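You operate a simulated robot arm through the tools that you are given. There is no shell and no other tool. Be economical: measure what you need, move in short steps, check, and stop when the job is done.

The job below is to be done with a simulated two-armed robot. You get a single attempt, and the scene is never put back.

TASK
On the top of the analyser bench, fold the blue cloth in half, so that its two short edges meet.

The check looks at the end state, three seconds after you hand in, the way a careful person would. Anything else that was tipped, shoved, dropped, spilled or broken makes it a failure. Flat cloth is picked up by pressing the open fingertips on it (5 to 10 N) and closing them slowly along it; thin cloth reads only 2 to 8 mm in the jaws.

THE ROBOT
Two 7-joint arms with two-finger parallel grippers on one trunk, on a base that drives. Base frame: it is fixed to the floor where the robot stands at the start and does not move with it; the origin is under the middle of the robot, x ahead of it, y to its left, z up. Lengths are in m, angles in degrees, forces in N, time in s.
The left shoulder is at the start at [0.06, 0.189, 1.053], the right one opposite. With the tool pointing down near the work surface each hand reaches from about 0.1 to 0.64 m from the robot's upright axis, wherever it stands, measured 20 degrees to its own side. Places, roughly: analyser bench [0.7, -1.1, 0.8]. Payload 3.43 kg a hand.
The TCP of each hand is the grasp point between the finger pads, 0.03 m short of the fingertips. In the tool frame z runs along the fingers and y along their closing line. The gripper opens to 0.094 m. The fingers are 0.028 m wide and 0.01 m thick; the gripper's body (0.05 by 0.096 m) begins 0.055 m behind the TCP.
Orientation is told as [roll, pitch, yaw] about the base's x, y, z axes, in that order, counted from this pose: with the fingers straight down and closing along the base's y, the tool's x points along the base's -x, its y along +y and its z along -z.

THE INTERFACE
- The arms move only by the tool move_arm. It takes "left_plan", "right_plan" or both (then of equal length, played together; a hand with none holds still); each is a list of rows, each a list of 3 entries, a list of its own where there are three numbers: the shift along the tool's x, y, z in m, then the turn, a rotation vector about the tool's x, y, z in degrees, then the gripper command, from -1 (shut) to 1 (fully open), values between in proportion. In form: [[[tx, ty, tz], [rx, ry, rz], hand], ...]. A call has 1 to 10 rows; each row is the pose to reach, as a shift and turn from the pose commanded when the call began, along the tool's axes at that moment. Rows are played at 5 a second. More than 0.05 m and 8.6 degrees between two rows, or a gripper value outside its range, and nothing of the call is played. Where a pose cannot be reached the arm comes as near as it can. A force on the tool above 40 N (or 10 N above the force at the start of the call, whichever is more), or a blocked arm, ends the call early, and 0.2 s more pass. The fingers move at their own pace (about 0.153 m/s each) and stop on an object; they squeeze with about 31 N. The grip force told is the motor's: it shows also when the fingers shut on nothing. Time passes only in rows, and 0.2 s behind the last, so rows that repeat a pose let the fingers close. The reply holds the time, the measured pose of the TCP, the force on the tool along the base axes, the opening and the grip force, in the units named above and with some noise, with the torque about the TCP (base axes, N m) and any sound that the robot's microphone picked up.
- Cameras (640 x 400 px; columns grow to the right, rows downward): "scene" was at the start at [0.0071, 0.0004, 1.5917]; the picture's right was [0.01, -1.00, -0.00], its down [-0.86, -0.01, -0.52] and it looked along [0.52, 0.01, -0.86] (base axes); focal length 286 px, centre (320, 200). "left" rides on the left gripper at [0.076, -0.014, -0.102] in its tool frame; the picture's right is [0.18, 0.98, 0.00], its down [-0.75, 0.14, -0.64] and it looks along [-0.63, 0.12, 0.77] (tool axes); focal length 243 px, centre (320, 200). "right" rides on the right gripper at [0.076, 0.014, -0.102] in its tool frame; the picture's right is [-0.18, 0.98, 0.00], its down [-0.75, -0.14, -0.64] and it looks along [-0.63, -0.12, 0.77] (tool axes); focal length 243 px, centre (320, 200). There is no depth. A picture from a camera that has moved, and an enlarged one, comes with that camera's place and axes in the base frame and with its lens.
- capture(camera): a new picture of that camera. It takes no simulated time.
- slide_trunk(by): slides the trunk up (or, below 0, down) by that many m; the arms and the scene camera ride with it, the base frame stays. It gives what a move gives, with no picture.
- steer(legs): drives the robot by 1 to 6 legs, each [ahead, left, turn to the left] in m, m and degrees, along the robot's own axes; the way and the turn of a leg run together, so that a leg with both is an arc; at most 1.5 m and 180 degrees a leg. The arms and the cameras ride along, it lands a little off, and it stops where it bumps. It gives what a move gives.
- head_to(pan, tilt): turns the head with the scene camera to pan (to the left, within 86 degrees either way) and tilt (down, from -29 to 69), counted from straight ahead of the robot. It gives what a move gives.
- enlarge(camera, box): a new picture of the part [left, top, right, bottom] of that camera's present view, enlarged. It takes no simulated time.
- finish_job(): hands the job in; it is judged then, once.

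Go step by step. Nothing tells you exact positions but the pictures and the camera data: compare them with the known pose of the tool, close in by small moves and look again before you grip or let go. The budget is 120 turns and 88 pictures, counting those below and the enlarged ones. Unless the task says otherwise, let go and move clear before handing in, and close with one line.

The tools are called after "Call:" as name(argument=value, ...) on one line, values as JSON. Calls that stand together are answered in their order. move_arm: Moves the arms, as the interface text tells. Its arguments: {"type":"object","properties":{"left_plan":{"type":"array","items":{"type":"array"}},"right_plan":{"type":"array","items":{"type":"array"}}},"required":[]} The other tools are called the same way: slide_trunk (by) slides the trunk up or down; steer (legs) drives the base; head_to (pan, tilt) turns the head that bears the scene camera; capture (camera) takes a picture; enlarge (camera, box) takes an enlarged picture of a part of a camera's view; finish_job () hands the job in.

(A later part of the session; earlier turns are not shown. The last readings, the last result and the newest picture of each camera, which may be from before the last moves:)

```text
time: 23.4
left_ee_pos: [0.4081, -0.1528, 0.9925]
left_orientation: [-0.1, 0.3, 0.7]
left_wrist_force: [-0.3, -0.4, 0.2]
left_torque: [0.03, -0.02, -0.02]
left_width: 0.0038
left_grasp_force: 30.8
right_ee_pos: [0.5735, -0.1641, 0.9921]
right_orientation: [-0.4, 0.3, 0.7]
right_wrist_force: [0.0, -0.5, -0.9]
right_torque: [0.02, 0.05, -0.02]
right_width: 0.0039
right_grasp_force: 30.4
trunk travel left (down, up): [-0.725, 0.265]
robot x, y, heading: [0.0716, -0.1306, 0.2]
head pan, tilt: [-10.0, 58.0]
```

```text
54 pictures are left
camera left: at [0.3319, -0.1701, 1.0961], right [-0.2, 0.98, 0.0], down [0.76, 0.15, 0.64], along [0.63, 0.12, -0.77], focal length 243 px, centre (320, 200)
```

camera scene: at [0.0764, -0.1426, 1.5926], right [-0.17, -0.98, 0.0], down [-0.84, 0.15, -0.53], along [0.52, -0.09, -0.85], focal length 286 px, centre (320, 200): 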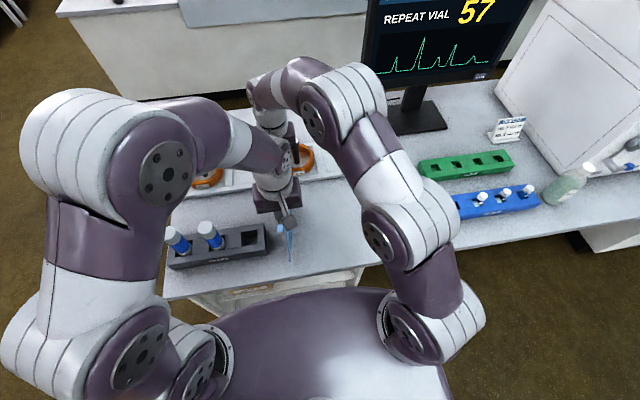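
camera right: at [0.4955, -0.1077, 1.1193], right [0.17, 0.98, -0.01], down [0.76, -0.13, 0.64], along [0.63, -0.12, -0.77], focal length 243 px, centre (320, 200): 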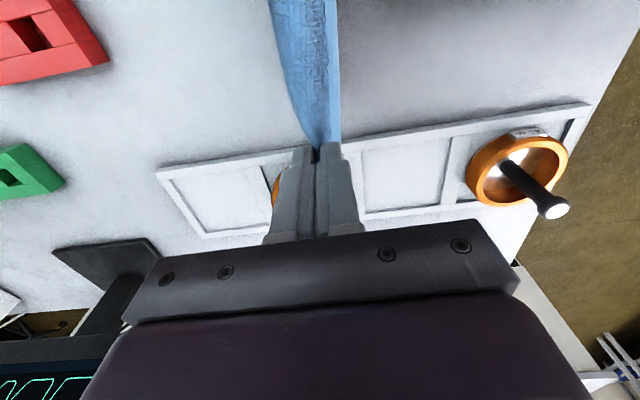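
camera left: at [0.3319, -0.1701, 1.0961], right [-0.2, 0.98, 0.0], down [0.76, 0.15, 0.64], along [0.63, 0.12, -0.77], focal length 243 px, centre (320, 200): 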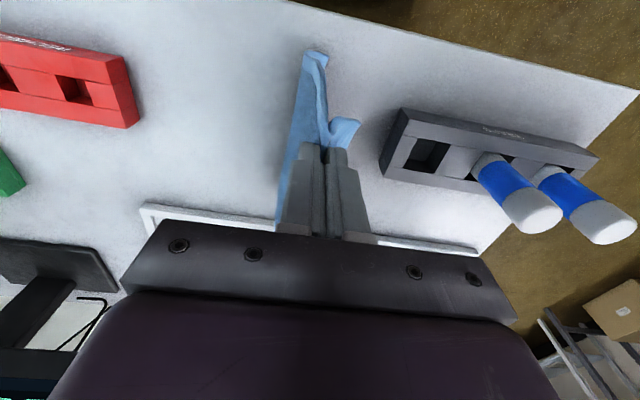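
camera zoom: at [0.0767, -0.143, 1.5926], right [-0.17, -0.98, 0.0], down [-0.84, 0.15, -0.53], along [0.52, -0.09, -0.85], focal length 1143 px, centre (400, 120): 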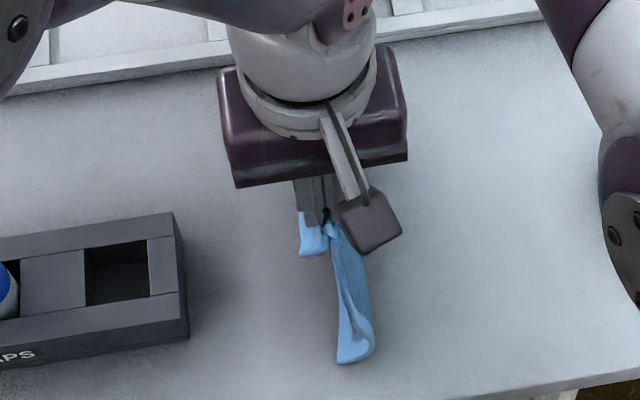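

The lower edge rests on the bench pointing +y with the cloth bulging to −y, just as wanted. Now I lay the lower half down with a slow diagonal move to −y and down.

Call:
move_arm(left_plan=[[[0, -0.012, 0.011], [0, 0, 0], -1], [[0, -0.024, 0.022], [0, 0, 0], -1], [[0, -0.036, 0.033], [0, 0, 0], -1], [[0, -0.048, 0.044], [0, 0, 0], -1], [[0, -0.06, 0.055], [0, 0, 0], -1], [[0, -0.06, 0.055], [0, 0, 0], -1]], right_plan=[[[0, -0.012, 0.011], [0, 0, 0], -1], [[0, -0.024, 0.022], [0, 0, 0], -1], [[0, -0.036, 0.033], [0, 0, 0], -1], [[0, -0.048, 0.044], [0, 0, 0], -1], [[0, -0.06, 0.055], [0, 0, 0], -1], [[0, -0.06, 0.055], [0, 0, 0], -1]])

Call:
enlarge(camera="scene", box=[220, 170, 380, 270])

Call:
capture(camera="left")

Call:
capture(camera="right")

```text
time: 24.8
left_ee_pos: [0.4071, -0.213, 0.9374]
left_orientation: [-0.1, 0.3, 0.7]
left_wrist_force: [1.3, 0.0, -0.1]
left_torque: [0.01, -0.05, 0.02]
left_width: 0.0038
left_grasp_force: 30.6
right_ee_pos: [0.5725, -0.2227, 0.9369]
right_orientation: [-0.5, 0.4, 0.6]
right_wrist_force: [-0.6, -0.3, 0.2]
right_torque: [-0.02, 0.01, 0.0]
right_width: 0.004
right_grasp_force: 30.6
trunk travel left (down, up): [-0.725, 0.265]
robot x, y, heading: [0.0699, -0.1277, 0.2]
head pan, tilt: [-10.0, 58.0]
```

```text
4.00 times, centred on (300, 220) of scene
camera zoom: at [0.076, -0.1419, 1.5926], right [-0.17, -0.98, 0.0], down [-0.84, 0.15, -0.53], along [0.52, -0.09, -0.85], focal length 1143 px, centre (400, 120)
```

zoom: 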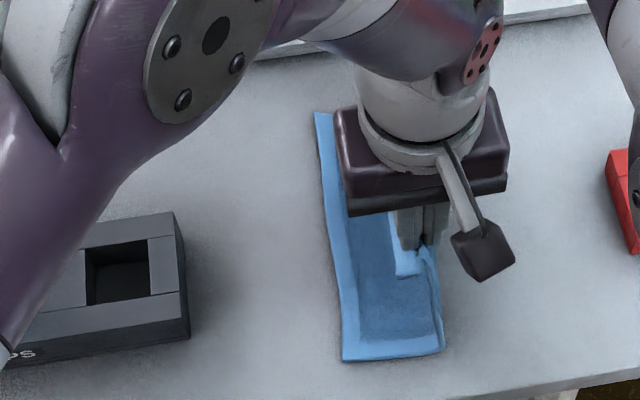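

```text
52 pictures are left
camera left: at [0.3318, -0.2289, 1.0414], right [-0.2, 0.98, 0.0], down [0.76, 0.15, 0.64], along [0.63, 0.12, -0.77], focal length 243 px, centre (320, 200)
```

left: 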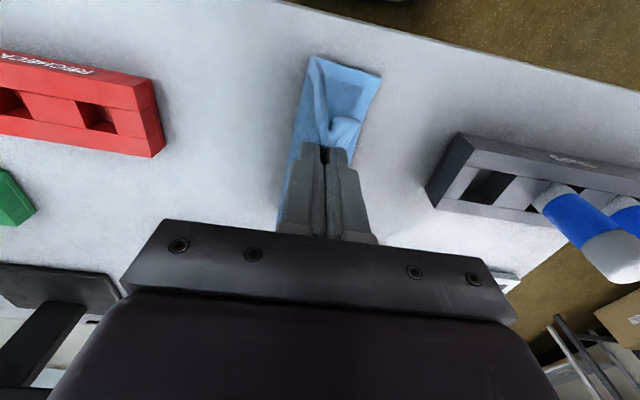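

```text
51 pictures are left
camera right: at [0.496, -0.2087, 1.0405], right [0.17, 0.98, -0.01], down [0.76, -0.13, 0.64], along [0.63, -0.12, -0.77], focal length 243 px, centre (320, 200)
```

right: 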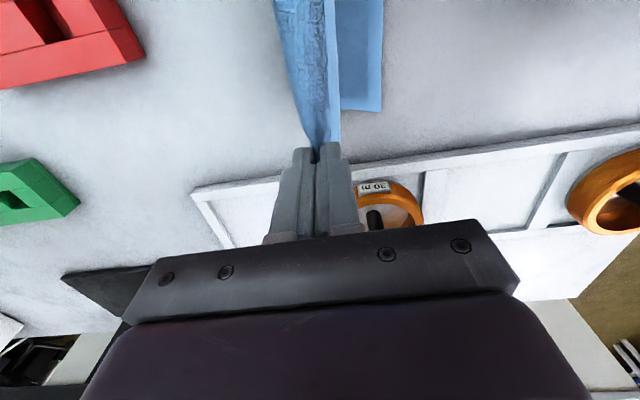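

The lower half is going down neatly; its edge runs from (.38,−.150) to (.604,−.160). I continue to the fold line.

Call:
move_arm(left_plan=[[[0, -0.012, 0.011], [0, 0, 0], -1], [[0, -0.024, 0.022], [0, 0, 0], -1], [[0, -0.036, 0.033], [0, 0, 0], -1], [[0, -0.048, 0.044], [0, 0, 0], -1], [[0, -0.06, 0.055], [0, 0, 0], -1], [[0, -0.06, 0.055], [0, 0, 0], -1]], right_plan=[[[0, -0.012, 0.011], [0, 0, 0], -1], [[0, -0.024, 0.022], [0, 0, 0], -1], [[0, -0.036, 0.033], [0, 0, 0], -1], [[0, -0.048, 0.044], [0, 0, 0], -1], [[0, -0.06, 0.055], [0, 0, 0], -1], [[0, -0.06, 0.055], [0, 0, 0], -1]])

Call:
enlarge(camera="scene", box=[220, 170, 380, 270])

Call:
capture(camera="left")

```text
time: 26.2
left_ee_pos: [0.4104, -0.2726, 0.8828]
left_orientation: [-0.1, 0.3, 0.7]
left_wrist_force: [0.4, 0.1, -0.1]
left_torque: [0.03, 0.0, 0.02]
left_width: 0.0038
left_grasp_force: 30.9
right_ee_pos: [0.5734, -0.2837, 0.8818]
right_orientation: [-0.4, 0.3, 0.6]
right_wrist_force: [-0.3, 0.1, -0.6]
right_torque: [-0.03, -0.03, 0.01]
right_width: 0.0041
right_grasp_force: 31.4
trunk travel left (down, up): [-0.725, 0.265]
robot x, y, heading: [0.0722, -0.1299, -0.1]
head pan, tilt: [-10.0, 58.0]
```

```text
4.00 times, centred on (300, 220) of scene
camera zoom: at [0.0759, -0.1419, 1.5926], right [-0.17, -0.98, 0.0], down [-0.84, 0.15, -0.53], along [0.52, -0.09, -0.85], focal length 1143 px, centre (400, 120)
```

zoom: 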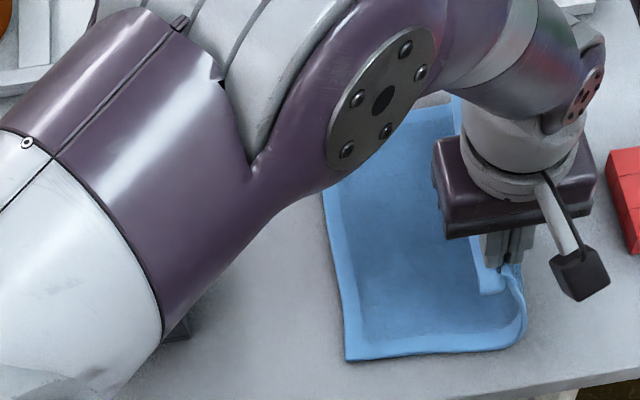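

```text
49 pictures are left
camera left: at [0.3338, -0.2891, 0.9864], right [-0.2, 0.98, 0.0], down [0.76, 0.15, 0.64], along [0.63, 0.12, -0.77], focal length 243 px, centre (320, 200)
```

left: 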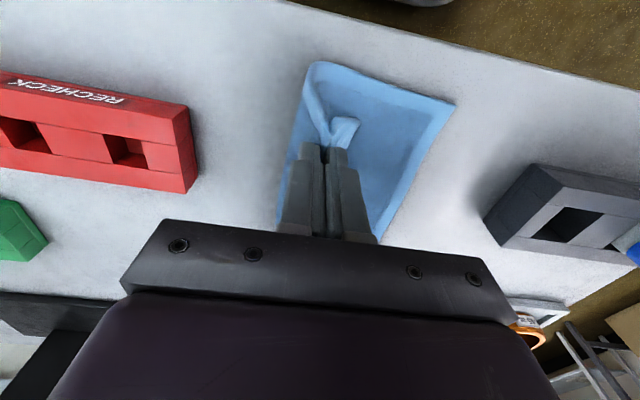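

The fold line is reached (about y = −0.277) and the lower edge stayed put. Now I arc the held edge back over toward +y, down to about 1 cm above the lower layer.

Call:
move_arm(left_plan=[[[0, 0.012, 0.002], [0, 0, 0], -1], [[0, 0.024, 0.006], [0, 0, 0], -1], [[0, 0.036, 0.012], [0, 0, 0], -1], [[0, 0.048, 0.02], [0, 0, 0], -1], [[0, 0.058, 0.03], [0, 0, 0], -1], [[0, 0.067, 0.042], [0, 0, 0], -1], [[0, 0.075, 0.055], [0, 0, 0], -1], [[0, 0.082, 0.066], [0, 0, 0], -1], [[0, 0.086, 0.075], [0, 0, 0], -1], [[0, 0.086, 0.075], [0, 0, 0], -1]], right_plan=[[[0, 0.012, 0.002], [0, 0, 0], -1], [[0, 0.024, 0.006], [0, 0, 0], -1], [[0, 0.036, 0.012], [0, 0, 0], -1], [[0, 0.048, 0.02], [0, 0, 0], -1], [[0, 0.058, 0.03], [0, 0, 0], -1], [[0, 0.067, 0.042], [0, 0, 0], -1], [[0, 0.075, 0.055], [0, 0, 0], -1], [[0, 0.082, 0.066], [0, 0, 0], -1], [[0, 0.086, 0.075], [0, 0, 0], -1], [[0, 0.086, 0.075], [0, 0, 0], -1]])

Call:
enlarge(camera="scene", box=[220, 170, 380, 270])

Call:
capture(camera="left")

Call:
capture(camera="right")

```text
time: 28.4
left_ee_pos: [0.407, -0.1893, 0.8079]
left_orientation: [-0.1, 0.3, 0.7]
left_wrist_force: [1.5, -1.2, 0.2]
left_torque: [-0.01, -0.03, 0.0]
left_width: 0.004
left_grasp_force: 30.8
right_ee_pos: [0.5727, -0.1987, 0.8076]
right_orientation: [-0.5, 0.3, 0.7]
right_wrist_force: [-1.2, 0.3, 0.6]
right_torque: [0.01, 0.04, -0.01]
right_width: 0.0043
right_grasp_force: 31.2
trunk travel left (down, up): [-0.725, 0.265]
robot x, y, heading: [0.068, -0.1282, -0.0]
head pan, tilt: [-10.0, 58.0]
```

```text
4.00 times, centred on (300, 220) of scene
camera zoom: at [0.076, -0.1427, 1.5926], right [-0.17, -0.98, 0.0], down [-0.84, 0.15, -0.53], along [0.52, -0.09, -0.85], focal length 1143 px, centre (400, 120)
```

zoom: 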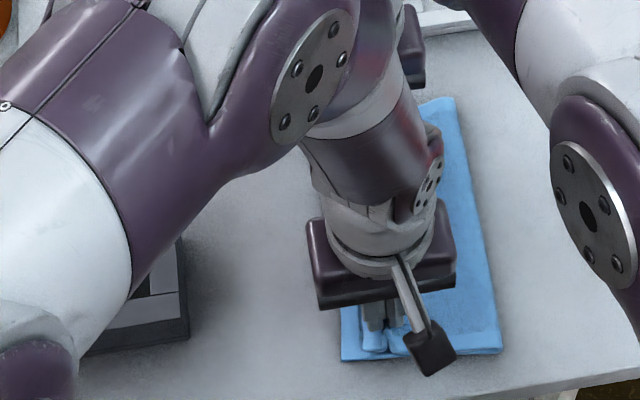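

```text
47 pictures are left
camera left: at [0.3316, -0.2042, 0.9115], right [-0.2, 0.98, 0.0], down [0.76, 0.15, 0.64], along [0.63, 0.12, -0.77], focal length 243 px, centre (320, 200)
```

left: 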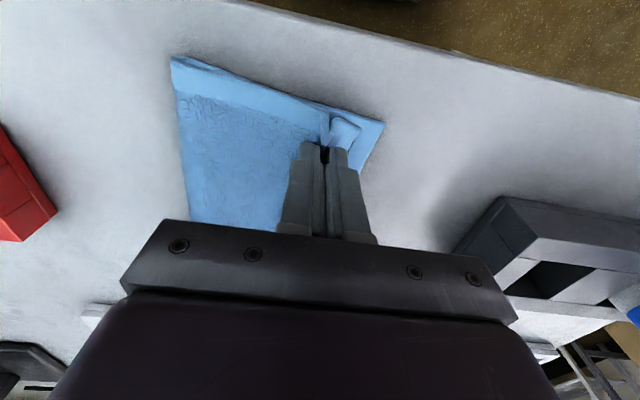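

```text
46 pictures are left
camera right: at [0.4964, -0.1841, 0.911], right [0.17, 0.98, -0.01], down [0.76, -0.13, 0.64], along [0.63, -0.12, -0.77], focal length 243 px, centre (320, 200)
```

right: 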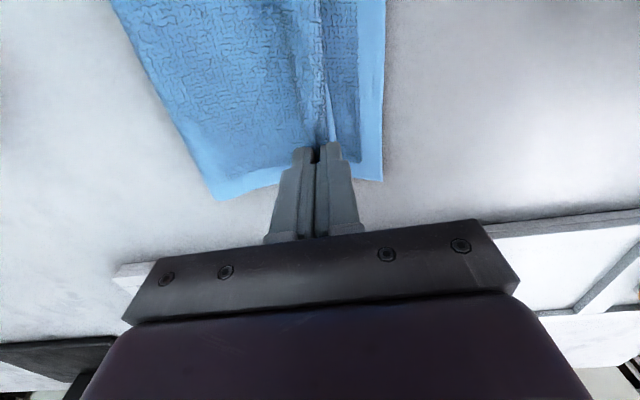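

The held edge is over the lower edge, with the flap about 1–2 cm short as allowed for the gathered ridge. I lower a little more and open the fingers slightly to release.

Call:
move_arm(left_plan=[[[0, 0.001, 0.004], [0, 0, 0], -1], [[0, 0.002, 0.009], [0, 0, 0], -1], [[0, 0.002, 0.009], [0, 0, 0], -0.8], [[0, 0.002, 0.009], [0, 0, 0], -0.6], [[0, 0.002, 0.009], [0, 0, 0], -0.4], [[0, 0.002, 0.009], [0, 0, 0], -0.4]], right_plan=[[[0, 0.001, 0.004], [0, 0, 0], -1], [[0, 0.002, 0.009], [0, 0, 0], -1], [[0, 0.002, 0.009], [0, 0, 0], -0.8], [[0, 0.002, 0.009], [0, 0, 0], -0.6], [[0, 0.002, 0.009], [0, 0, 0], -0.4], [[0, 0.002, 0.009], [0, 0, 0], -0.4]])

Call:
capture(camera="left")

Call:
capture(camera="right")

```text
time: 29.8
left_ee_pos: [0.4079, -0.1854, 0.7981]
left_orientation: [-0.1, 0.3, 0.8]
left_wrist_force: [0.0, 0.0, 0.9]
left_torque: [0.03, 0.01, 0.01]
left_width: 0.028
left_grasp_force: 0.1
right_ee_pos: [0.571, -0.1961, 0.7989]
right_orientation: [-0.5, 0.3, 0.8]
right_wrist_force: [0.7, -0.3, -0.1]
right_torque: [-0.02, -0.04, 0.02]
right_width: 0.0281
right_grasp_force: 0.0
trunk travel left (down, up): [-0.725, 0.265]
robot x, y, heading: [0.0665, -0.1314, -0.3]
head pan, tilt: [-10.0, 58.0]
```

```text
45 pictures are left
camera left: at [0.3315, -0.2015, 0.9024], right [-0.2, 0.98, 0.0], down [0.76, 0.15, 0.64], along [0.63, 0.12, -0.77], focal length 243 px, centre (320, 200)
```

left: 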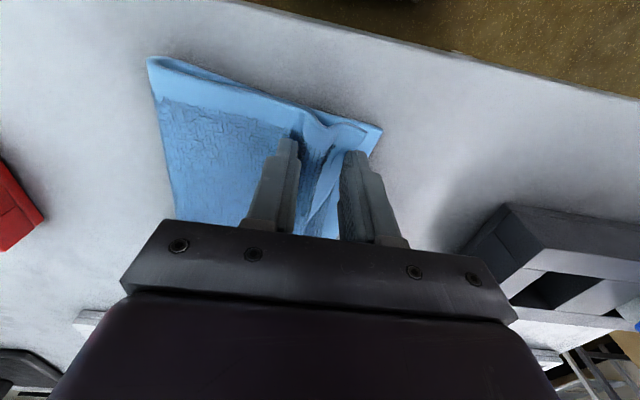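

```text
44 pictures are left
camera right: at [0.496, -0.1816, 0.9015], right [0.17, 0.98, -0.01], down [0.76, -0.13, 0.64], along [0.63, -0.12, -0.77], focal length 243 px, centre (320, 200)
```

right: 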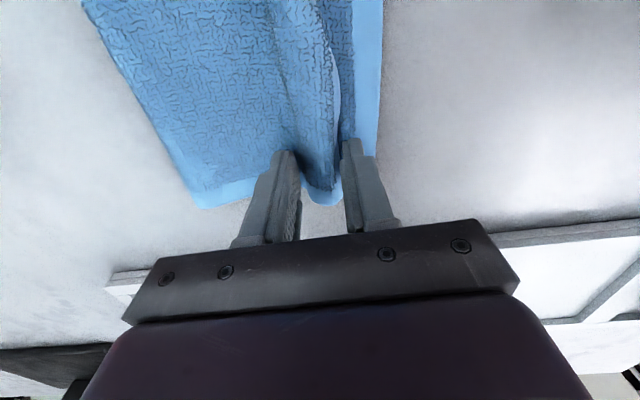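

The cloth is released with a small ridge left near the edge. I raise both hands straight up to see how it settles.

Call:
move_arm(left_plan=[[[0, 0, -0.01], [0, 0, 0], -0.4], [[0, 0, -0.03], [0, 0, 0], -0.4], [[0, 0, -0.06], [0, 0, 0], -0.4], [[0, 0, -0.09], [0, 0, 0], -0.4], [[0.0, 0.0, -0.12], [0, 0, 0], -0.4]], right_plan=[[[0, 0, -0.01], [0, 0, 0], -0.4], [[0, 0, -0.03], [0, 0, 0], -0.4], [[0, 0, -0.06], [0, 0, 0], -0.4], [[0, 0, -0.09], [0, 0, 0], -0.4], [[0, 0, -0.12], [0, 0, 0], -0.4]])

Call:
capture(camera="left")

Call:
capture(camera="right")

```text
time: 31.0
left_ee_pos: [0.4072, -0.1838, 0.9186]
left_orientation: [-0.1, 0.3, 0.6]
left_wrist_force: [0.0, -1.1, -0.1]
left_torque: [0.0, 0.01, -0.02]
left_width: 0.0284
left_grasp_force: 0.0
right_ee_pos: [0.5743, -0.1956, 0.9188]
right_orientation: [-0.5, 0.3, 0.7]
right_wrist_force: [0.0, -0.5, 0.3]
right_torque: [0.02, 0.0, 0.02]
right_width: 0.028
right_grasp_force: 0.0
trunk travel left (down, up): [-0.725, 0.265]
robot x, y, heading: [0.0662, -0.1293, 0.1]
head pan, tilt: [-10.0, 58.0]
```

```text
43 pictures are left
camera left: at [0.3318, -0.2004, 1.0223], right [-0.2, 0.98, 0.0], down [0.75, 0.15, 0.64], along [0.63, 0.12, -0.77], focal length 243 px, centre (320, 200)
```

left: 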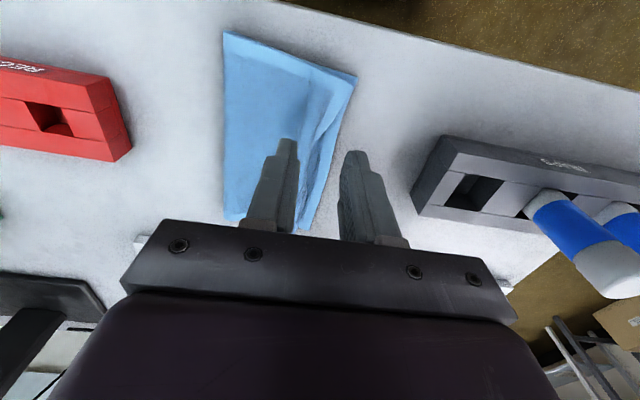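

```text
42 pictures are left
camera right: at [0.4967, -0.1818, 1.0215], right [0.17, 0.98, -0.01], down [0.76, -0.13, 0.64], along [0.63, -0.12, -0.77], focal length 243 px, centre (320, 200)
```

right: 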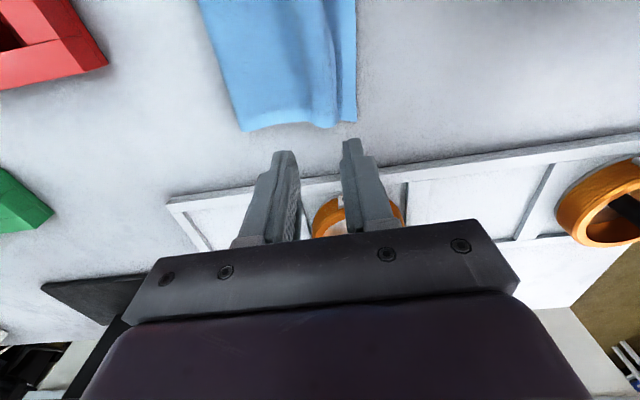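

It is nearly folded. I take enlarged views to see how close the edges are and how large the ridge is.

Call:
enlarge(camera="left", box=[200, 10, 380, 122])

Call:
enlarge(camera="right", box=[190, 0, 390, 140])

```text
3.56 times, centred on (290, 66) of left
camera zoom: at [0.3318, -0.2004, 1.0223], right [-0.2, 0.98, 0.0], down [0.75, 0.15, 0.64], along [0.63, 0.12, -0.77], focal length 863 px, centre (427, 676)
```

zoom: 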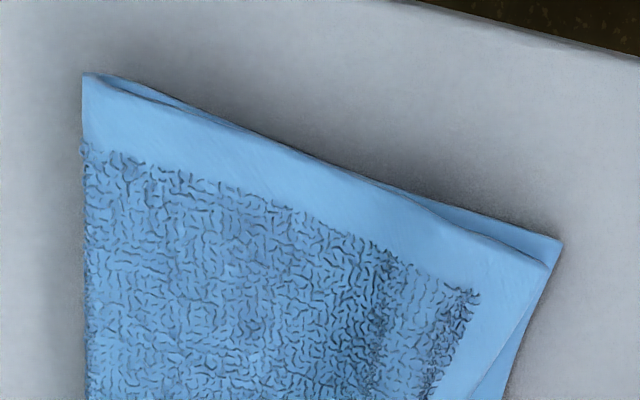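

```text
2.86 times, centred on (290, 70) of right
camera zoom: at [0.4967, -0.1818, 1.0215], right [0.17, 0.98, -0.01], down [0.76, -0.13, 0.64], along [0.63, -0.12, -0.77], focal length 693 px, centre (406, 571)
```

zoom: 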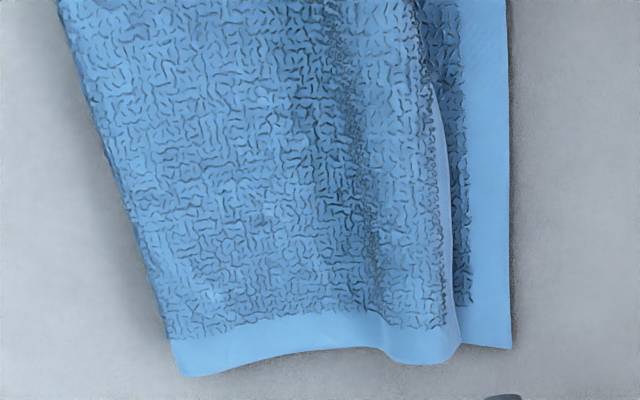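

At the near end the edges are about 1 cm apart, while at the far end the top layer's border looks tucked or steep and ~2 cm short. I move the left hand aside and view it better.

Call:
move_arm(left_plan=[[[0.02, 0.02, -0.03], [0, 0, 0], -0.4], [[0.04, 0.05, -0.06], [0, 0, 0], -0.4], [[0.06, 0.08, -0.08], [0, 0, 0], -0.4], [[0.08, 0.11, -0.1], [0, 0, 0], -0.4], [[0.1, 0.14, -0.1], [0, 0, 0], -0.4]], right_plan=[[[0, 0, 0], [0, 0, 0], -0.4], [[0.0, 0.02, -0.0], [0, 0, 0], -0.4], [[0.02, 0.05, -0.0], [0, 0, 0], -0.4], [[0.05, 0.08, -0.0], [0, 0, 0], -0.4], [[0.08, 0.1, -0.0], [0, 0, 0], -0.4]])

Call:
capture(camera="right")

Call:
enlarge(camera="scene", box=[220, 170, 380, 270])

```text
time: 32.2
left_ee_pos: [0.3053, -0.0429, 1.018]
left_orientation: [-0.2, 0.3, 0.6]
left_wrist_force: [0.3, 0.9, 0.4]
left_torque: [-0.02, 0.0, 0.02]
left_width: 0.0281
left_grasp_force: 0.2
right_ee_pos: [0.4899, -0.0963, 0.9185]
right_orientation: [-0.4, 0.2, 0.7]
right_wrist_force: [0.1, 0.1, 0.1]
right_torque: [-0.03, -0.02, 0.01]
right_width: 0.0279
right_grasp_force: 0.0
trunk travel left (down, up): [-0.725, 0.265]
robot x, y, heading: [0.0704, -0.1325, 0.1]
head pan, tilt: [-10.0, 58.0]
```

```text
39 pictures are left
camera right: at [0.4142, -0.0818, 1.0212], right [0.17, 0.98, -0.01], down [0.76, -0.13, 0.64], along [0.63, -0.12, -0.77], focal length 243 px, centre (320, 200)
```

right: 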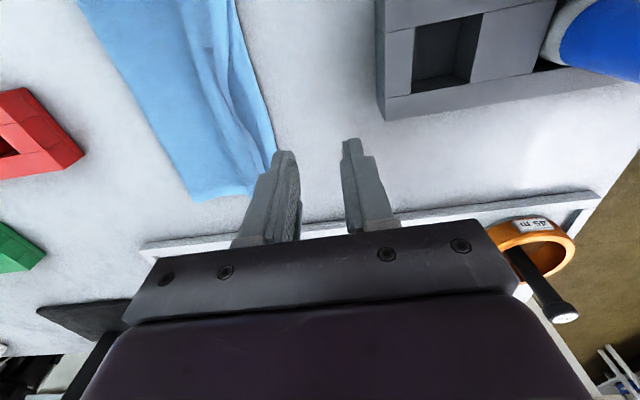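

```text
4.00 times, centred on (300, 220) of scene
camera zoom: at [0.0746, -0.1411, 1.5926], right [-0.17, -0.98, 0.0], down [-0.83, 0.15, -0.53], along [0.52, -0.09, -0.85], focal length 1143 px, centre (400, 120)
```

zoom: 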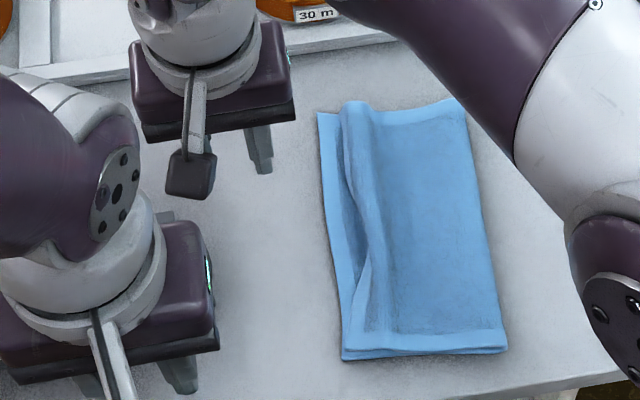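

Call:
enlarge(camera="scene", box=[290, 185, 354, 265])

Call:
enlarge(camera="right", box=[140, 0, 300, 200])

```text
5.00 times, centred on (322, 225) of scene
camera zoom: at [0.0746, -0.1411, 1.5926], right [-0.17, -0.98, 0.0], down [-0.83, 0.15, -0.53], along [0.52, -0.09, -0.85], focal length 1429 px, centre (310, 75)
```

zoom: 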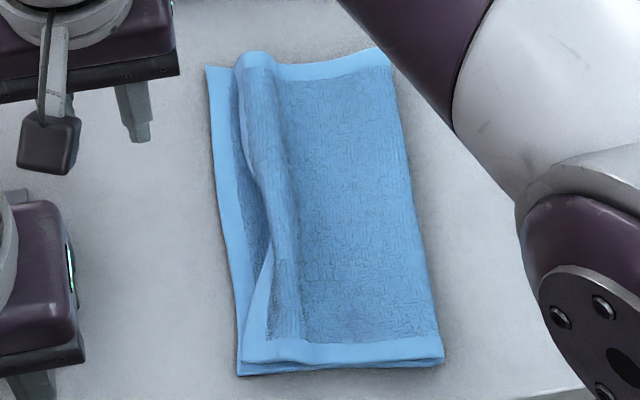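

```text
2.00 times, centred on (220, 100) of right
camera zoom: at [0.4142, -0.0818, 1.0212], right [0.17, 0.98, -0.01], down [0.76, -0.13, 0.64], along [0.63, -0.12, -0.77], focal length 485 px, centre (520, 400)
```

zoom: 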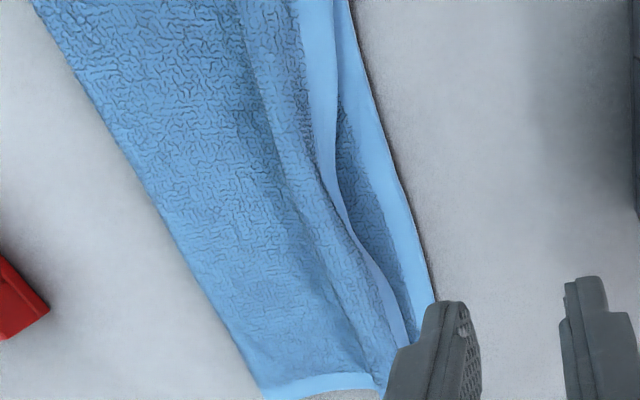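

The near half meets well, but at the far end the top border curled under, leaving it about 2 cm short. I'll re-pinch the far ridge with the right hand, lift it so the flap hangs free, then lay it with a final −y motion so the border spreads outward.

Call:
move_arm(right_plan=[[[-0.03, -0.02, 0], [0, 0, 0], -0.35], [[-0.05, -0.05, 0.02], [0, 0, 0], -0.3], [[-0.07, -0.08, 0.05], [0, 0, 0], -0.3], [[-0.08, -0.096, 0.085], [0, 0, 0], -0.3], [[-0.08, -0.096, 0.098], [0, 0, 0], -0.3], [[-0.08, -0.096, 0.098], [0, 0, 0], -0.3]])

Call:
capture(camera="right")

Call:
enlarge(camera="scene", box=[270, 170, 370, 270])

```text
time: 33.6
left_ee_pos: [0.3085, -0.0451, 1.0175]
left_orientation: [-0.1, 0.4, 0.7]
left_wrist_force: [0.4, -0.1, -1.2]
left_torque: [-0.01, -0.03, 0.01]
left_width: 0.0283
left_grasp_force: 0.0
right_ee_pos: [0.5699, -0.1934, 0.8217]
right_orientation: [-0.4, 0.3, 0.7]
right_wrist_force: [0.1, 0.9, 1.5]
right_torque: [-0.06, 0.0, 0.01]
right_width: 0.033
right_grasp_force: 0.0
trunk travel left (down, up): [-0.725, 0.265]
robot x, y, heading: [0.0665, -0.1304, 0.1]
head pan, tilt: [-10.0, 58.0]
```

```text
35 pictures are left
camera right: at [0.4945, -0.1785, 0.9255], right [0.17, 0.98, -0.01], down [0.76, -0.13, 0.64], along [0.63, -0.12, -0.77], focal length 243 px, centre (320, 200)
```

right: 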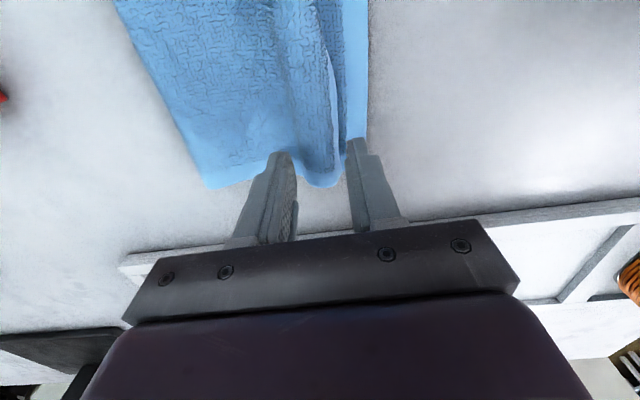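

```text
4.00 times, centred on (320, 220) of scene
camera zoom: at [0.0762, -0.1426, 1.5926], right [-0.17, -0.98, 0.0], down [-0.84, 0.15, -0.53], along [0.52, -0.09, -0.85], focal length 1143 px, centre (320, 120)
```

zoom: 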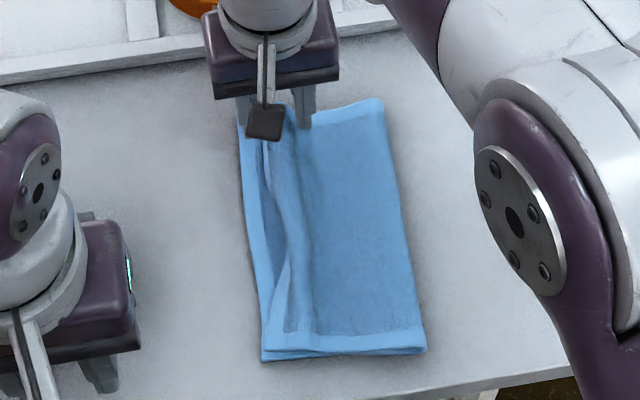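

The fingers straddle the ridge. I lower so the tips stay above the lower layer and close on the ridge only.

Call:
move_arm(right_plan=[[[0, 0, 0.012], [0, 0, 0], -0.3], [[0, 0, 0.0215], [0, 0, 0], -0.3], [[0, 0, 0.0215], [0, 0, 0], -0.5], [[0, 0, 0.0215], [0, 0, 0], -0.7], [[0, 0, 0.0215], [0, 0, 0], -0.85], [[0, 0, 0.0215], [0, 0, 0], -1], [[0, 0, 0.0215], [0, 0, 0], -1], [[0, 0, 0.0215], [0, 0, 0], -1]])

Call:
capture(camera="right")

```text
time: 35.4
left_ee_pos: [0.3077, -0.046, 1.0176]
left_orientation: [-0.2, 0.3, 0.7]
left_wrist_force: [-0.4, 0.0, 0.0]
left_torque: [-0.01, -0.01, 0.0]
left_width: 0.028
left_grasp_force: 0.0
right_ee_pos: [0.5709, -0.1923, 0.8003]
right_orientation: [-0.3, 0.3, 0.7]
right_wrist_force: [-0.2, 0.2, 0.1]
right_torque: [-0.02, -0.01, -0.02]
right_width: 0.0068
right_grasp_force: 30.9
trunk travel left (down, up): [-0.725, 0.265]
robot x, y, heading: [0.066, -0.1357, 0.1]
head pan, tilt: [-10.0, 58.0]
```

```text
33 pictures are left
camera right: at [0.4949, -0.1784, 0.9032], right [0.17, 0.98, -0.01], down [0.76, -0.13, 0.64], along [0.63, -0.12, -0.77], focal length 243 px, centre (320, 200)
```

right: 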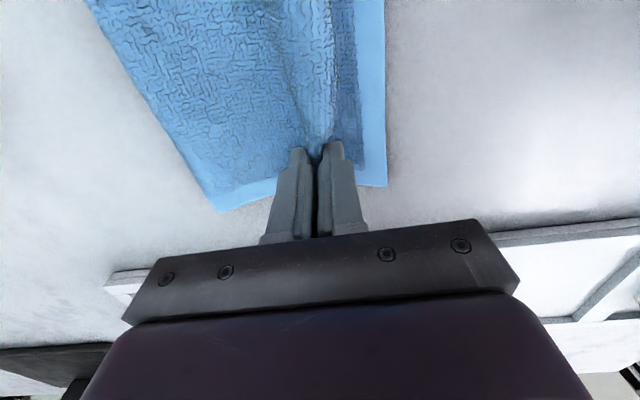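

It grips 6.8 mm, probably the ridge plus the curled border. I lift 3 cm and look.

Call:
move_arm(right_plan=[[[0, 0, -0.01], [0, 0, 0], -1], [[0, 0, -0.02], [0, 0, 0], -1], [[0, 0, -0.035], [0, 0, 0], -1], [[0, 0, -0.035], [0, 0, 0], -1]])

Call:
capture(camera="right")

Call:
enlarge(camera="scene", box=[270, 170, 370, 270])

```text
time: 36.4
left_ee_pos: [0.3071, -0.0459, 1.017]
left_orientation: [0.0, 0.3, 0.7]
left_wrist_force: [0.1, -0.6, 0.0]
left_torque: [-0.03, 0.01, 0.01]
left_width: 0.0282
left_grasp_force: 0.0
right_ee_pos: [0.5725, -0.1927, 0.8348]
right_orientation: [-0.4, 0.4, 0.7]
right_wrist_force: [-0.1, 0.1, -0.9]
right_torque: [0.03, -0.01, -0.02]
right_width: 0.0067
right_grasp_force: 30.8
trunk travel left (down, up): [-0.725, 0.265]
robot x, y, heading: [0.0681, -0.1298, -0.0]
head pan, tilt: [-10.0, 58.0]
```

```text
32 pictures are left
camera right: at [0.4971, -0.1783, 0.9374], right [0.17, 0.98, -0.01], down [0.76, -0.13, 0.64], along [0.63, -0.12, -0.77], focal length 243 px, centre (320, 200)
```

right: 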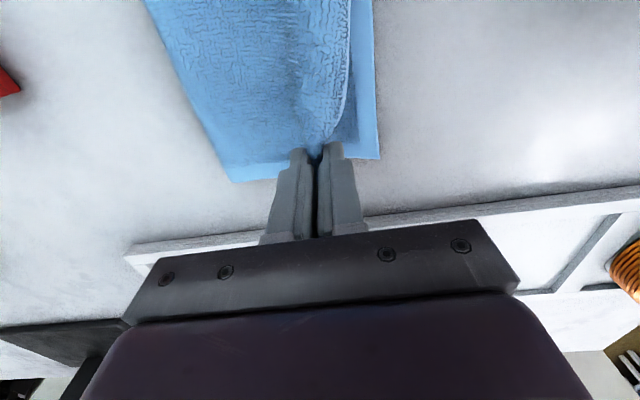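

```text
4.00 times, centred on (320, 220) of scene
camera zoom: at [0.0764, -0.1425, 1.5926], right [-0.17, -0.98, 0.0], down [-0.84, 0.15, -0.53], along [0.52, -0.09, -0.85], focal length 1143 px, centre (320, 120)
```

zoom: 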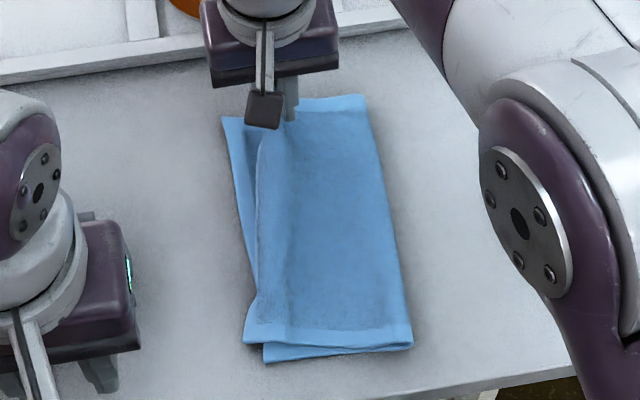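

The lift shifted things slightly: the near top corner moved about 1 cm past the lower edge. I look closer before going on.

Call:
enlarge(camera="right", box=[220, 0, 400, 180])

Call:
enlarge(camera="scene", box=[312, 190, 376, 264])

```text
2.22 times, centred on (310, 90) of right
camera zoom: at [0.4971, -0.1783, 0.9374], right [0.17, 0.98, -0.01], down [0.76, -0.13, 0.64], along [0.63, -0.12, -0.77], focal length 539 px, centre (342, 444)
```

zoom: 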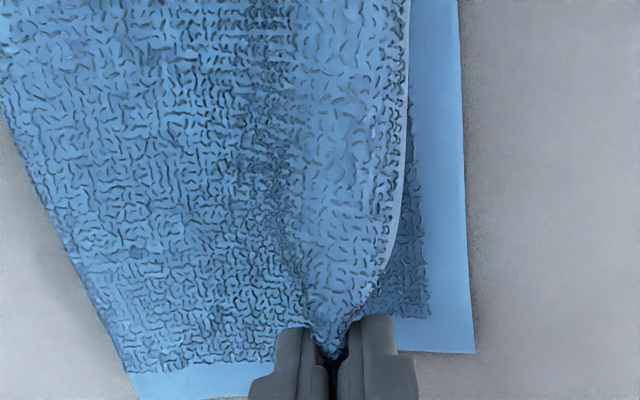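

```text
5.41 times, centred on (344, 227) of scene
camera zoom: at [0.0764, -0.1425, 1.5926], right [-0.17, -0.98, 0.0], down [-0.84, 0.15, -0.53], along [0.52, -0.09, -0.85], focal length 1544 px, centre (190, 54)
```

zoom: 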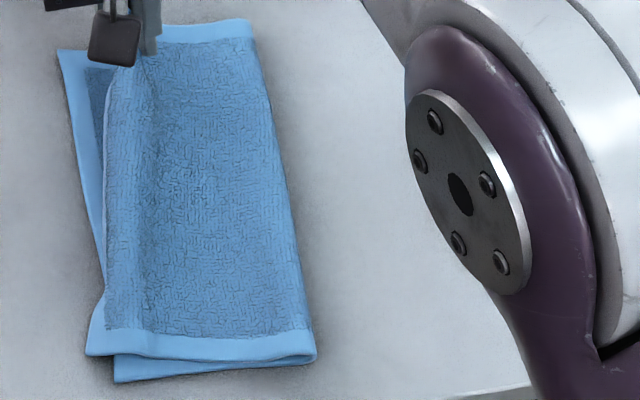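

The top border is tucked under and pinched along with the ridge. I lift higher so the border can unroll, then open while high so the sheet drops outward.

Call:
move_arm(right_plan=[[[0, 0.004, -0.015], [0, 0, 0], -1], [[0, 0.008, -0.03], [0, 0, 0], -1], [[0, 0.015, -0.045], [0, 0, 0], -1], [[0, 0.015, -0.045], [0, 0, 0], -1], [[0, 0.015, -0.045], [0, 0, 0], 0.2], [[0, 0.015, -0.045], [0, 0, 0], 0.2], [[0, 0.015, -0.07], [0, 0, 0], 0.2], [[0, 0.015, -0.1], [0, 0, 0], 0.2]])

Call:
enlarge(camera="right", box=[200, 0, 400, 180])

Call:
enlarge(camera="scene", box=[296, 185, 376, 264])

```text
time: 38.2
left_ee_pos: [0.3077, -0.0449, 1.0172]
left_orientation: [-0.1, 0.2, 0.7]
left_wrist_force: [0.4, -0.5, 0.8]
left_torque: [-0.02, -0.02, -0.01]
left_width: 0.0282
left_grasp_force: 0.0
right_ee_pos: [0.5711, -0.1788, 0.9357]
right_orientation: [-0.4, 0.3, 0.7]
right_wrist_force: [0.9, 0.9, 0.3]
right_torque: [-0.02, -0.04, 0.03]
right_width: 0.0565
right_grasp_force: 0.0
trunk travel left (down, up): [-0.725, 0.265]
robot x, y, heading: [0.0668, -0.1283, -0.0]
head pan, tilt: [-10.0, 58.0]
```

```text
2.22 times, centred on (300, 90) of right
camera zoom: at [0.4954, -0.1634, 1.0385], right [0.17, 0.98, -0.01], down [0.76, -0.13, 0.64], along [0.63, -0.12, -0.77], focal length 539 px, centre (364, 444)
```

zoom: 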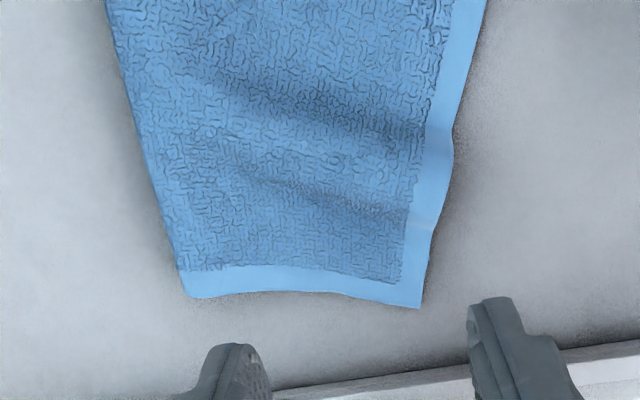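

```text
5.06 times, centred on (336, 224) of scene
camera zoom: at [0.0753, -0.1425, 1.5926], right [-0.17, -0.98, 0.0], down [-0.83, 0.15, -0.53], along [0.52, -0.09, -0.85], focal length 1447 px, centre (239, 76)
```

zoom: 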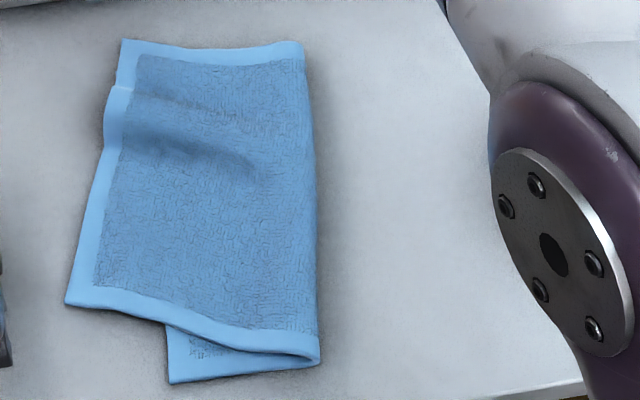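

The border is free now, but the near top corner slid to about (.44,−.098) while the lower corner is at (.381,−.152). I clear the right hand away and bring the left hand to that near top corner, where only the top layer lies on the bench, to carry it back.

Call:
move_arm(left_plan=[[[0, 0, 0], [0, 0, 0], -0.49], [[0, 0, 0], [0, 0, 0], -0.49], [[-0.03, -0.016, 0], [0, 0, 0], -0.49], [[-0.06, -0.032, 0], [0, 0, 0], -0.49], [[-0.09, -0.05, 0], [0, 0, 0], -0.49], [[-0.12, -0.07, 0.02], [0, 0, 0], -0.49], [[-0.143, -0.081, 0.055], [0, 0, 0], -0.49], [[-0.143, -0.081, 0.1], [0, 0, 0], -0.49], [[-0.143, -0.081, 0.145], [0, 0, 0], -0.49], [[-0.143, -0.081, 0.185], [0, 0, 0], -0.49]], right_plan=[[[0, -0.035, -0.02], [0, 0, 0], 0.2], [[0, -0.075, -0.04], [0, 0, 0], 0.2], [[0, -0.115, -0.06], [0, 0, 0], 0.2], [[0, -0.155, -0.06], [0, 0, 0], 0.2], [[0, -0.185, -0.06], [0, 0, 0], 0.2], [[0, -0.185, -0.06], [0, 0, 0], 0.2], [[0, -0.185, -0.06], [0, 0, 0], 0.2], [[0, -0.185, -0.06], [0, 0, 0], 0.2], [[0, -0.185, -0.06], [0, 0, 0], 0.2], [[0, -0.185, -0.06], [0, 0, 0], 0.2]])

Call:
capture(camera="left")

Call:
enlarge(camera="scene", box=[250, 170, 410, 270])

```text
time: 40.4
left_ee_pos: [0.4499, -0.1265, 0.8311]
left_orientation: [-0.1, 0.3, 0.6]
left_wrist_force: [0.7, -0.2, -0.2]
left_torque: [0.01, 0.0, 0.01]
left_width: 0.0237
left_grasp_force: 0.0
right_ee_pos: [0.5774, -0.361, 0.9975]
right_orientation: [-0.4, 0.3, 0.7]
right_wrist_force: [0.5, -0.5, 0.2]
right_torque: [-0.02, 0.0, 0.04]
right_width: 0.0566
right_grasp_force: 0.0
trunk travel left (down, up): [-0.725, 0.265]
robot x, y, heading: [0.0718, -0.1313, -0.0]
head pan, tilt: [-10.0, 58.0]
```

```text
26 pictures are left
camera left: at [0.374, -0.1422, 0.9352], right [-0.2, 0.98, 0.0], down [0.76, 0.15, 0.64], along [0.62, 0.12, -0.77], focal length 243 px, centre (320, 200)
```

left: 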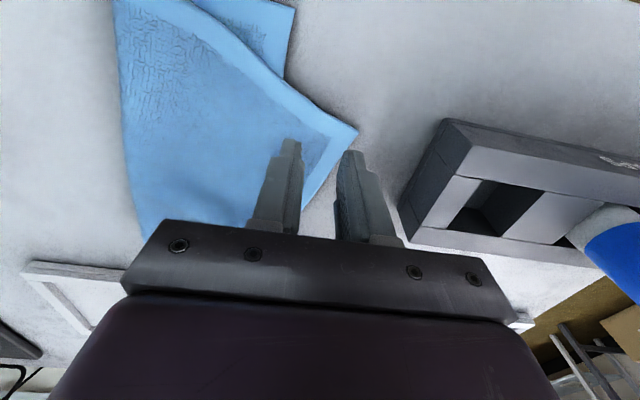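

```text
4.00 times, centred on (330, 220) of scene
camera zoom: at [0.0772, -0.1427, 1.5927], right [-0.17, -0.98, 0.0], down [-0.84, 0.15, -0.53], along [0.52, -0.09, -0.85], focal length 1143 px, centre (280, 120)
```

zoom: 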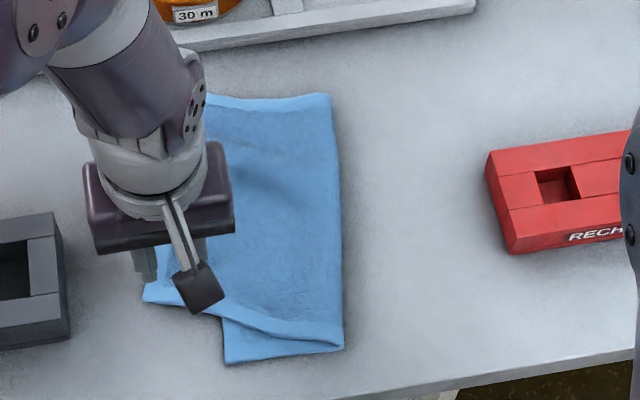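

The corner is confirmed at (.442,−.101). I shift 8 mm forward, go down to light contact, and pinch.

Call:
move_arm(left_plan=[[[-0.008, 0, 0.02], [0, 0, 0], -0.49], [[-0.008, 0, 0.034], [0, 0, 0], -0.49], [[-0.008, 0, 0.037], [0, 0, 0], -0.49], [[-0.008, 0, 0.0378], [0, 0, 0], -0.49], [[-0.008, 0, 0.0378], [0, 0, 0], -0.6], [[-0.008, 0, 0.0378], [0, 0, 0], -0.7], [[-0.008, 0, 0.0378], [0, 0, 0], -0.8], [[-0.008, 0, 0.0378], [0, 0, 0], -0.9], [[-0.008, 0, 0.0378], [0, 0, 0], -1], [[-0.008, 0, 0.0378], [0, 0, 0], -1]])

Call:
capture(camera="left")

```text
time: 42.6
left_ee_pos: [0.4555, -0.1236, 0.795]
left_orientation: [-0.1, 0.2, 0.8]
left_wrist_force: [0.2, 0.7, 1.7]
left_torque: [-0.03, 0.03, -0.01]
left_width: 0.0033
left_grasp_force: 31.1
right_ee_pos: [0.5771, -0.3618, 0.9981]
right_orientation: [-0.4, 0.4, 0.7]
right_wrist_force: [-0.2, -0.2, -0.4]
right_torque: [0.02, 0.04, 0.0]
right_width: 0.0566
right_grasp_force: 0.1
trunk travel left (down, up): [-0.725, 0.265]
robot x, y, heading: [0.0706, -0.1299, -0.2]
head pan, tilt: [-10.0, 58.0]
```

```text
24 pictures are left
camera left: at [0.3809, -0.1419, 0.8987], right [-0.2, 0.98, 0.0], down [0.76, 0.15, 0.64], along [0.63, 0.12, -0.77], focal length 243 px, centre (320, 200)
```

left: 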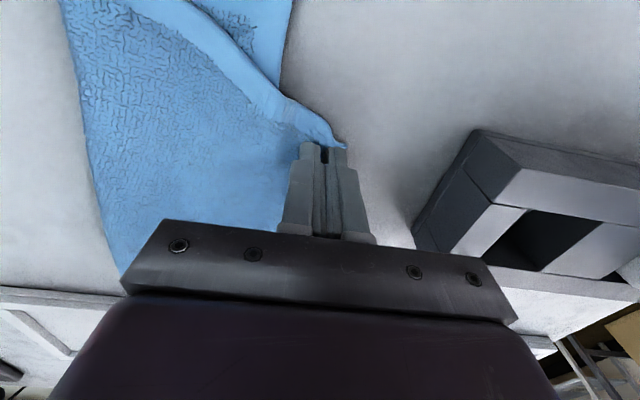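

It holds the edge with 3.3 mm. I lift the near corner in an arc back over the fold line so that the lower layer's near end gets re-laid, then check.

Call:
move_arm(left_plan=[[[0.008, -0.015, -0.03], [0, 0, 0], -1], [[0.018, -0.033, -0.06], [0, 0, 0], -1], [[0.03, -0.055, -0.08], [0, 0, 0], -1], [[0.04, -0.085, -0.097], [0, 0, 0], -1], [[0.05, -0.115, -0.102], [0, 0, 0], -1], [[0.058, -0.14, -0.1], [0, 0, 0], -1], [[0.06, -0.15, -0.098], [0, 0, 0], -1], [[0.06, -0.15, -0.098], [0, 0, 0], -1]])

Call:
capture(camera="left")

Call:
enlarge(camera="scene", box=[250, 170, 410, 270])

```text
time: 44.4
left_ee_pos: [0.4, -0.2771, 0.8935]
left_orientation: [-0.2, 0.3, 0.6]
left_wrist_force: [0.2, 0.4, -0.5]
left_torque: [-0.02, -0.02, -0.03]
left_width: 0.0028
left_grasp_force: 30.7
right_ee_pos: [0.5769, -0.3601, 0.997]
right_orientation: [-0.5, 0.3, 0.7]
right_wrist_force: [0.5, 0.1, 0.0]
right_torque: [0.0, 0.0, 0.02]
right_width: 0.0567
right_grasp_force: 0.1
trunk travel left (down, up): [-0.725, 0.265]
robot x, y, heading: [0.0719, -0.1311, 0.1]
head pan, tilt: [-10.0, 58.0]
```

```text
23 pictures are left
camera left: at [0.3243, -0.2936, 0.9973], right [-0.2, 0.98, 0.0], down [0.76, 0.15, 0.64], along [0.63, 0.12, -0.77], focal length 243 px, centre (320, 200)
```

left: 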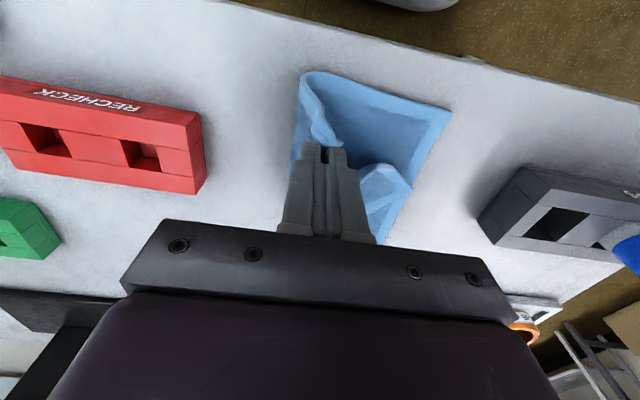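

```text
4.00 times, centred on (330, 220) of scene
camera zoom: at [0.0763, -0.1425, 1.5926], right [-0.17, -0.98, 0.0], down [-0.84, 0.15, -0.53], along [0.52, -0.09, -0.85], focal length 1143 px, centre (280, 120)
```

zoom: 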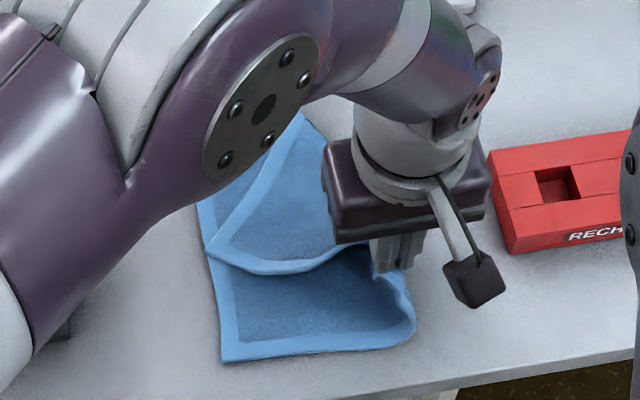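

The near lower layer is laid out fully again. Now I bring the corner back over toward +y, slightly overshooting and ending with a small −y motion to lay the flap outward.

Call:
move_arm(left_plan=[[[0, 0.015, 0.001], [0, 0, 0], -1], [[0, 0.03, 0.004], [0, 0, 0], -1], [[0, 0.05, 0.012], [0, 0, 0], -1], [[0, 0.07, 0.022], [0, 0, 0], -1], [[0, 0.09, 0.036], [0, 0, 0], -1], [[0, 0.108, 0.055], [0, 0, 0], -1], [[0, 0.12, 0.072], [0, 0, 0], -1], [[0, 0.12, 0.08], [0, 0, 0], -1], [[0, 0.113, 0.088], [0, 0, 0], -1], [[0, 0.108, 0.092], [0, 0, 0], -1]])

Call:
enlarge(camera="scene", box=[250, 170, 410, 270])

Call:
capture(camera="left")

```text
time: 46.6
left_ee_pos: [0.3981, -0.1668, 0.8012]
left_orientation: [-0.1, 0.3, 0.7]
left_wrist_force: [-0.1, -0.3, 1.1]
left_torque: [0.03, 0.02, -0.05]
left_width: 0.003
left_grasp_force: 31.4
right_ee_pos: [0.5768, -0.3603, 0.9979]
right_orientation: [-0.5, 0.3, 0.6]
right_wrist_force: [-0.2, -0.2, 0.4]
right_torque: [-0.05, 0.02, -0.01]
right_width: 0.0563
right_grasp_force: 0.0
trunk travel left (down, up): [-0.725, 0.265]
robot x, y, heading: [0.072, -0.1301, 0.1]
head pan, tilt: [-10.0, 58.0]
```

```text
4.00 times, centred on (330, 220) of scene
camera zoom: at [0.0761, -0.1426, 1.5927], right [-0.17, -0.98, 0.0], down [-0.84, 0.15, -0.53], along [0.52, -0.09, -0.85], focal length 1143 px, centre (280, 120)
```

zoom: 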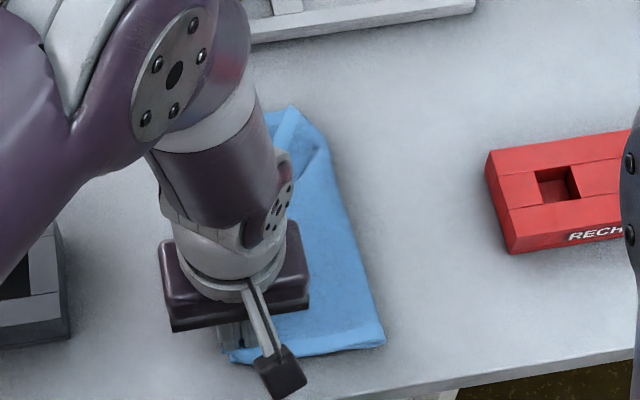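

```text
20 pictures are left
camera left: at [0.3218, -0.1839, 0.9053], right [-0.2, 0.98, 0.0], down [0.76, 0.15, 0.64], along [0.63, 0.12, -0.77], focal length 243 px, centre (320, 200)
```

left: 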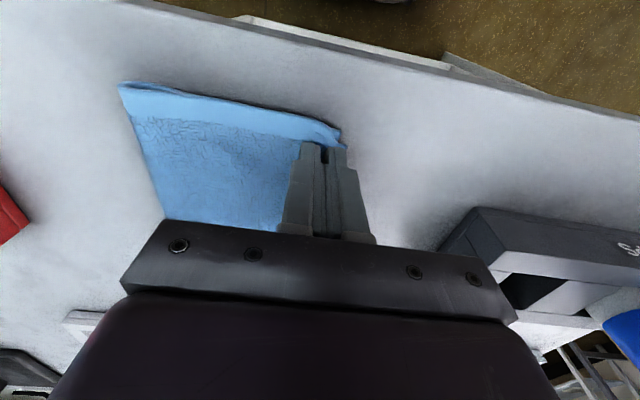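

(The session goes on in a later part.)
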